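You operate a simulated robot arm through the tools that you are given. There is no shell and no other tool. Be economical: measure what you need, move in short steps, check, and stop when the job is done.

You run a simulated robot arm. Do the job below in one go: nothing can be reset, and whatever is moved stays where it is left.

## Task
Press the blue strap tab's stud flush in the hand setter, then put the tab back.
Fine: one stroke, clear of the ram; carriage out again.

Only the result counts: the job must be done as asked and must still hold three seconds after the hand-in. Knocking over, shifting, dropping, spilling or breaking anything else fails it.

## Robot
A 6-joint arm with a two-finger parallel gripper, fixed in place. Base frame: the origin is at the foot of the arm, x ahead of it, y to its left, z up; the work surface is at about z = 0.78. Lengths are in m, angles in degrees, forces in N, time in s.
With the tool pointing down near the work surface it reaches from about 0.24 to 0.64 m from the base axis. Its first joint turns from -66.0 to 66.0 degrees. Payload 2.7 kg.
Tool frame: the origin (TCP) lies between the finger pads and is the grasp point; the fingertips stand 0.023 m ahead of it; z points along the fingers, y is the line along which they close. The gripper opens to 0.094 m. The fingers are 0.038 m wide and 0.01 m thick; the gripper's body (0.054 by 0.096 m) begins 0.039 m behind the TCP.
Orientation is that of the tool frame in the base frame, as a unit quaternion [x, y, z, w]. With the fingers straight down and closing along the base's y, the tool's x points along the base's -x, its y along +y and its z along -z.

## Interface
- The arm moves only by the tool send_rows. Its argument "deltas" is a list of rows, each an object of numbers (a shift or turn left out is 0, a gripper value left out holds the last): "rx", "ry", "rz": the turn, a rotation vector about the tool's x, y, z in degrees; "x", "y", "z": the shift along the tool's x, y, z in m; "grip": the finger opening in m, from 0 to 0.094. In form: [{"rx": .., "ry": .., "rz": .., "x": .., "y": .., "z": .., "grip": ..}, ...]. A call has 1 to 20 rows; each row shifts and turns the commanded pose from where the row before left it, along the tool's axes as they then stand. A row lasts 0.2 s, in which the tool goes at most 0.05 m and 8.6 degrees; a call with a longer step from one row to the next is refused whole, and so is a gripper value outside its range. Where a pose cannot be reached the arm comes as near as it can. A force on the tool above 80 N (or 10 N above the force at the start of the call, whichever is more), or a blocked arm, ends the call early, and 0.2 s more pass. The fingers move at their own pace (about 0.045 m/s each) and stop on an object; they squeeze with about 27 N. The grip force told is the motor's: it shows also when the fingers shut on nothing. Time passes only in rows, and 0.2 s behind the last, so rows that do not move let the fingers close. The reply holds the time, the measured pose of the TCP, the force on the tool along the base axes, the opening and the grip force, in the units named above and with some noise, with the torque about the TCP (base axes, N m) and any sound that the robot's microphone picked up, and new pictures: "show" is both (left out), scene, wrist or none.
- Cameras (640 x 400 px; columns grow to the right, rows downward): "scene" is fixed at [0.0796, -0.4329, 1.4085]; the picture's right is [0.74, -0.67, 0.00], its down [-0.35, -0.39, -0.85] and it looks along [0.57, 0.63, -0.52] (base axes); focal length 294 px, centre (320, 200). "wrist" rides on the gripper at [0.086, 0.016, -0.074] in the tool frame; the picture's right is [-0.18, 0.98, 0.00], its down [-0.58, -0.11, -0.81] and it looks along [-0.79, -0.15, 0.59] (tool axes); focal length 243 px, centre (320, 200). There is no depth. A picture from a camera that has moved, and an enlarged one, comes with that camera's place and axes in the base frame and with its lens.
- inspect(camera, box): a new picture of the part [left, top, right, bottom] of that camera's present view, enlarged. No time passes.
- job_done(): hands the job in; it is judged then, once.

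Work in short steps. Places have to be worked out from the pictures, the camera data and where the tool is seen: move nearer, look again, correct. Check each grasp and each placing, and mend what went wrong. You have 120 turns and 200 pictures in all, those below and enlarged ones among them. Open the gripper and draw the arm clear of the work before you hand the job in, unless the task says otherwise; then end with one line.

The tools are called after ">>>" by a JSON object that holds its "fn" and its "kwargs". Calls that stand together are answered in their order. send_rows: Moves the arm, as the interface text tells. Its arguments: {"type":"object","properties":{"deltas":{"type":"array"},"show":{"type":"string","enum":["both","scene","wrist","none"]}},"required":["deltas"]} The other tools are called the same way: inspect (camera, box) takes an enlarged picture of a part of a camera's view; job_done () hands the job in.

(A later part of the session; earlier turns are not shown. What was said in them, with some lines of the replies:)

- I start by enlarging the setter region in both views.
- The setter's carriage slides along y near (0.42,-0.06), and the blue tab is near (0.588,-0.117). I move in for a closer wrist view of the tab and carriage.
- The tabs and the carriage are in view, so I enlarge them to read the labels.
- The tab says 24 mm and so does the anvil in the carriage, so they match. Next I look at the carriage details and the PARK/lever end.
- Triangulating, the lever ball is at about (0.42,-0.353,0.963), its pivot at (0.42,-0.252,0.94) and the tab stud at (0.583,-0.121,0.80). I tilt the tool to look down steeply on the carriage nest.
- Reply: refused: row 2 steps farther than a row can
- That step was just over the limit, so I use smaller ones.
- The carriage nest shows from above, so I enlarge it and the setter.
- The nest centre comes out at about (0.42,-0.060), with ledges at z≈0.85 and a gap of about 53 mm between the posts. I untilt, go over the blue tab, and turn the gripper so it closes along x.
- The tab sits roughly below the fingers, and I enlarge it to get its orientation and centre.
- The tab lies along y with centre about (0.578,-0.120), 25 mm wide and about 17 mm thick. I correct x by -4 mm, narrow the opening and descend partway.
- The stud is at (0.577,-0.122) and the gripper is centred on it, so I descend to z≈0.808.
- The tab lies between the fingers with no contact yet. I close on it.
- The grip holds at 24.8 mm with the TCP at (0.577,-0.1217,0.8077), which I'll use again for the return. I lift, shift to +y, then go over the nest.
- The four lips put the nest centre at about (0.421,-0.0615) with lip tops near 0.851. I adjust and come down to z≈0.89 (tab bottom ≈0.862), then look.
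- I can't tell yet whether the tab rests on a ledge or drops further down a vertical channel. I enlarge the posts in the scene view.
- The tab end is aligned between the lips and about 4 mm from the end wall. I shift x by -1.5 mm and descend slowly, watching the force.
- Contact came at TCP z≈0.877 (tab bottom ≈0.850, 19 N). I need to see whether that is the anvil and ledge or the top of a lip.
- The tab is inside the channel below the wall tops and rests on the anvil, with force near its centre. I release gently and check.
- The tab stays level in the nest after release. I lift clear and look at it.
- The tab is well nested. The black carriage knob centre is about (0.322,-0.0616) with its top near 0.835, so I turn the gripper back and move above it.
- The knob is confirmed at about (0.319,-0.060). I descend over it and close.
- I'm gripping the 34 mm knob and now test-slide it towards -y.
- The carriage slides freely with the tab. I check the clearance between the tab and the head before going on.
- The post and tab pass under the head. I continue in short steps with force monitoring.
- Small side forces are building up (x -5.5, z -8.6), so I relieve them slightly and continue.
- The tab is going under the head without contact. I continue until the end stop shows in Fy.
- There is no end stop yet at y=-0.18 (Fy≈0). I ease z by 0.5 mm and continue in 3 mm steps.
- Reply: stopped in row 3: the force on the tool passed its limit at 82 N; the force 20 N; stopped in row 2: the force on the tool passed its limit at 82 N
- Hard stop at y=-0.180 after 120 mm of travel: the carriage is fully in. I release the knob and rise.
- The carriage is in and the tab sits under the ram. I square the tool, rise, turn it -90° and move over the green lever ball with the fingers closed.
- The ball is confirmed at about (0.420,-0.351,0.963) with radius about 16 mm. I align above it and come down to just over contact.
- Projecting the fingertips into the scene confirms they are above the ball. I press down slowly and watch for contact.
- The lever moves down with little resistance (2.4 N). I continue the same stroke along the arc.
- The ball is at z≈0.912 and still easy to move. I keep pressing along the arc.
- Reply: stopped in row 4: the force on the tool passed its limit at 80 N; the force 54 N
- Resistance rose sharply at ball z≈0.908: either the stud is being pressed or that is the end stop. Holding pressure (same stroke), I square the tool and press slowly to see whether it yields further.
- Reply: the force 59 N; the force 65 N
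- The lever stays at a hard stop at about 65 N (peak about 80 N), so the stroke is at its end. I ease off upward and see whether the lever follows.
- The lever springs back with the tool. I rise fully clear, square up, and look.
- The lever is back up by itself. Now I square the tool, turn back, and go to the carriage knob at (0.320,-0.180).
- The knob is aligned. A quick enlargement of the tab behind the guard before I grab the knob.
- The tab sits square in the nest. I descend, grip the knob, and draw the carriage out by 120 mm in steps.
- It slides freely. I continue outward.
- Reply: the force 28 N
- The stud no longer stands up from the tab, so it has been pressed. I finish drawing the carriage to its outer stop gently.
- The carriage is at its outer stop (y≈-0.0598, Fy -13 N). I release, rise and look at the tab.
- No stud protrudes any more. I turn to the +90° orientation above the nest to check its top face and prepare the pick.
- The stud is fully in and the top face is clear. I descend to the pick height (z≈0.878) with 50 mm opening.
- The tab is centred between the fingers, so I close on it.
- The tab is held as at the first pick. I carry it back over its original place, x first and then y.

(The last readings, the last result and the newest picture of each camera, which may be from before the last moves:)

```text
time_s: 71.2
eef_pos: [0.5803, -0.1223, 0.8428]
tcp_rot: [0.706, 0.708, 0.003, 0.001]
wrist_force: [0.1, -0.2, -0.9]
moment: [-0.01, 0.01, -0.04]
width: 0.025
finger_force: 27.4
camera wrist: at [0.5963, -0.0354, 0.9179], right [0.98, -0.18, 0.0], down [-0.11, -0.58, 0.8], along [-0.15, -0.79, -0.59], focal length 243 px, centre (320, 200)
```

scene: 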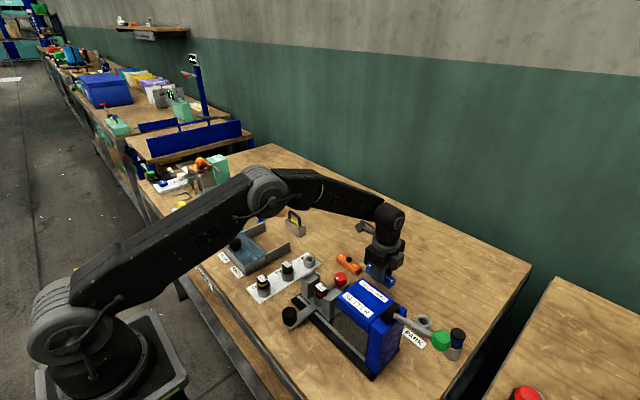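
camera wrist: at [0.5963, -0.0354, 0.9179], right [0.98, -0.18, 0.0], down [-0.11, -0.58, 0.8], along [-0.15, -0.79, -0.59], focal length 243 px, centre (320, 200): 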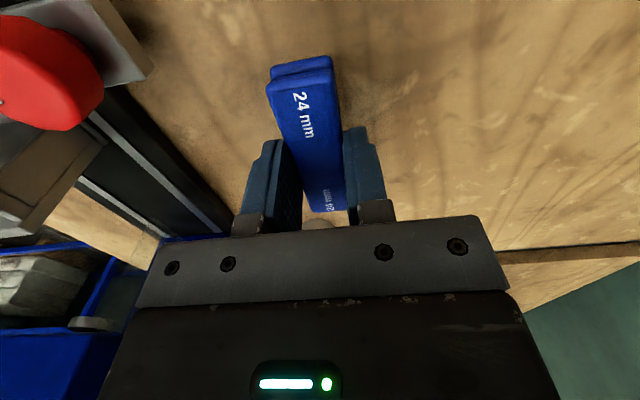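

I trim x by -3 mm and lower to just touching.

>>> {"fn": "send_rows", "kwargs": {"deltas": [{"y": -0.003, "z": 0.015}, {"z": 0.012}, {"z": 0.004}, {}], "show": "none"}}

>>> {"fn": "send_rows", "kwargs": {"deltas": [{"z": 0.001}, {"z": 0.001}, {"z": 0.001}, {}], "show": "wrist"}}

```text
time_s: 72.2
eef_pos: [0.5766, -0.1215, 0.812]
tcp_rot: [0.707, 0.708, 0.002, -0.001]
wrist_force: [-0.3, -0.2, -0.8]
moment: [0.0, 0.01, -0.02]
width: 0.0248
finger_force: 27.3
```

```text
time_s: 73.2
eef_pos: [0.5762, -0.12, 0.8088]
tcp_rot: [0.706, 0.708, 0.002, 0.0]
wrist_force: [0.3, 0.5, -0.1]
moment: [0.03, 0.01, -0.02]
width: 0.0251
finger_force: 26.9
camera wrist: at [0.5922, -0.0349, 0.8833], right [0.98, -0.18, 0.0], down [-0.11, -0.58, 0.8], along [-0.15, -0.79, -0.59], focal length 243 px, centre (320, 200)
```

wrist: 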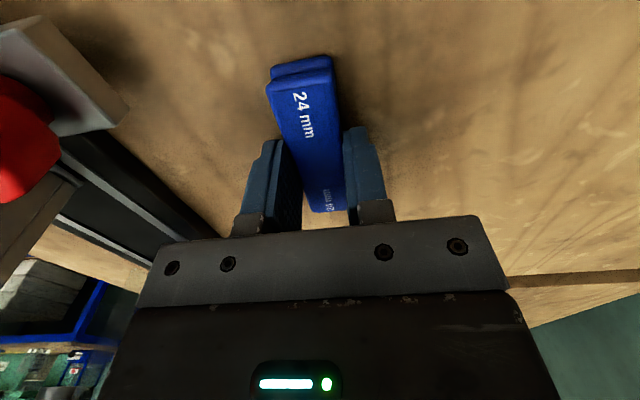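

It is almost touching; I nudge y by -1.5 mm and lower a touch more.

>>> {"fn": "send_rows", "kwargs": {"deltas": [{"x": -0.0015, "y": 0.0005}, {"z": 0.0006}, {"z": 0.0005}, {}], "show": "none"}}

```text
time_s: 74.2
eef_pos: [0.5761, -0.1236, 0.8099]
tcp_rot: [0.706, 0.709, 0.002, 0.0]
wrist_force: [-1.9, -1.1, 9.6]
moment: [0.1, 0.11, 0.0]
width: 0.0252
finger_force: 26.7
```

The tab is in contact with the table (9.6 N), so I release and rise.

>>> {"fn": "send_rows", "kwargs": {"deltas": [{"z": -0.0006}, {"grip": 0.06}, {}, {}, {"z": -0.02}, {"z": -0.04}, {"z": -0.05}, {"z": -0.05}, {}], "show": "both"}}

>>> {"fn": "inspect", "kwargs": {"camera": "wrist", "box": [270, 0, 370, 90]}}

>>> {"fn": "inspect", "kwargs": {"camera": "scene", "box": [345, 250, 405, 300]}}

>>> {"fn": "inspect", "kwargs": {"camera": "scene", "box": [270, 230, 480, 390]}}

```text
time_s: 76.2
eef_pos: [0.5762, -0.1252, 0.9683]
tcp_rot: [0.707, 0.707, 0.002, -0.001]
wrist_force: [0.4, -0.5, 0.7]
moment: [-0.01, 0.02, -0.01]
width: 0.06
finger_force: 0.1
camera wrist: at [0.5922, -0.0393, 1.0429], right [0.98, -0.18, 0.0], down [-0.11, -0.58, 0.8], along [-0.15, -0.79, -0.59], focal length 243 px, centre (320, 200)
```

scene: 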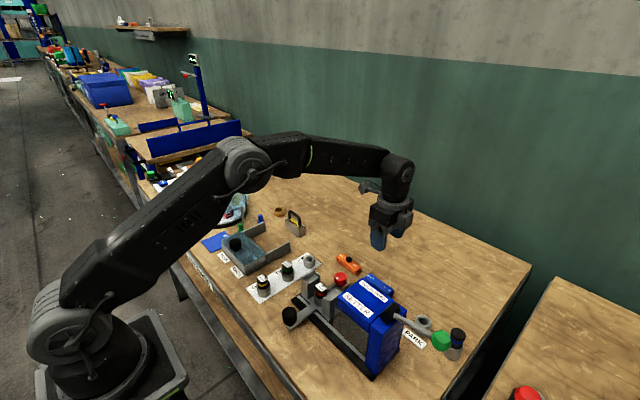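
wrist: 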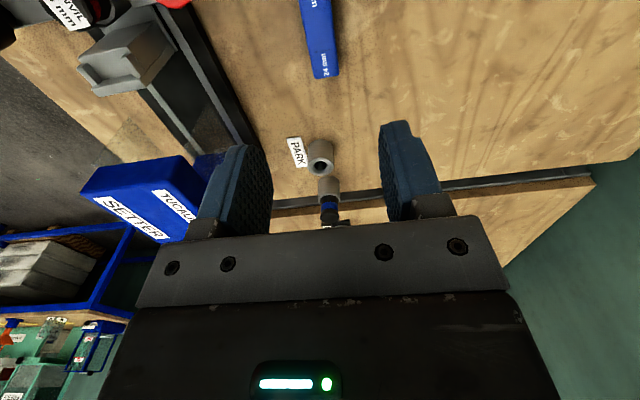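

```text
4.44 times, centred on (320, 45) of wrist
camera zoom: at [0.5922, -0.0393, 1.0429], right [0.98, -0.18, 0.0], down [-0.11, -0.58, 0.8], along [-0.15, -0.79, -0.59], focal length 1078 px, centre (320, 889)
```

zoom: 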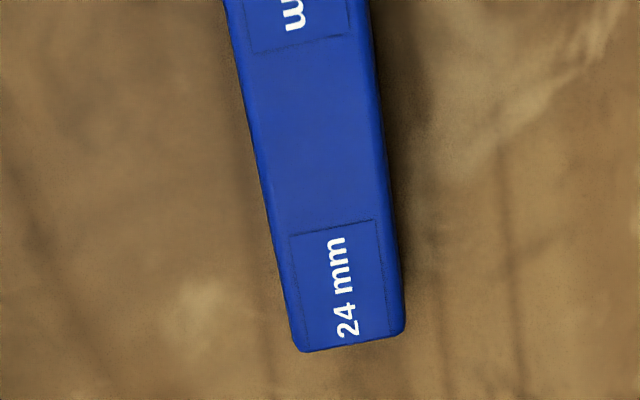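

```text
8.00 times, centred on (375, 275) of scene
camera zoom: at [0.0796, -0.4329, 1.4085], right [0.74, -0.67, 0.0], down [-0.35, -0.39, -0.85], along [0.57, 0.63, -0.52], focal length 2355 px, centre (-120, -400)
```

zoom: 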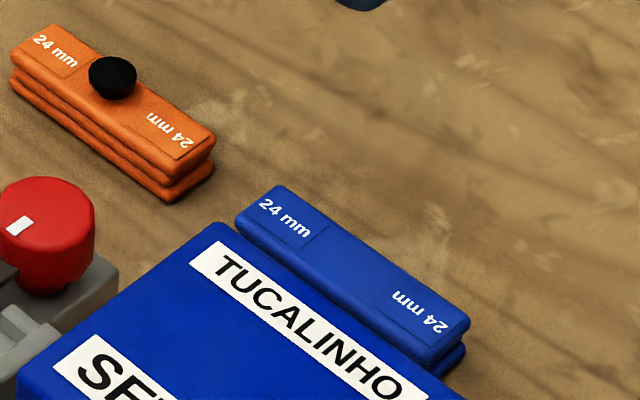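

```text
2.50 times, centred on (375, 310) of scene
camera zoom: at [0.0796, -0.4329, 1.4085], right [0.74, -0.67, 0.0], down [-0.35, -0.39, -0.85], along [0.57, 0.63, -0.52], focal length 736 px, centre (182, -75)
```

zoom: 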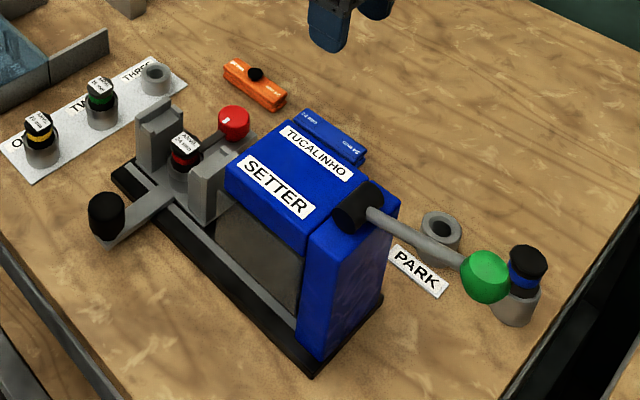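

The tab is back within a millimetre of its original place, the carriage is out and the lever is up. I raise the arm clear before handing in.

>>> {"fn": "send_rows", "kwargs": {"deltas": [{"z": -0.04, "grip": 0.094}, {"z": -0.04}, {"z": -0.04}, {}], "show": "scene"}}

```text
time_s: 77.2
eef_pos: [0.5753, -0.1242, 1.0875]
tcp_rot: [0.706, 0.708, 0.001, -0.001]
wrist_force: [0.1, -0.3, -0.8]
moment: [0.04, 0.0, 0.01]
width: 0.094
finger_force: 0.0
```

scene: 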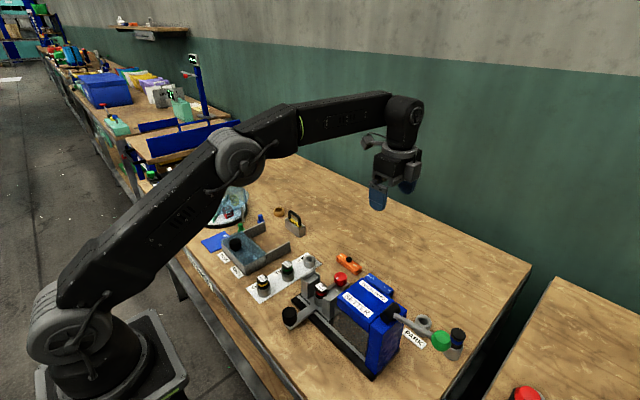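

The arm is clear with the gripper open, and the scene otherwise looks unchanged. I hand in.

>>> {"fn": "job_done", "kwargs": {}}

```text
The job is handed in.
```

The blue tab's stud no longer stands above the tab after one stroke, the carriage is out again with the lever up, and the tab is back in its place; I saw nothing else moved.
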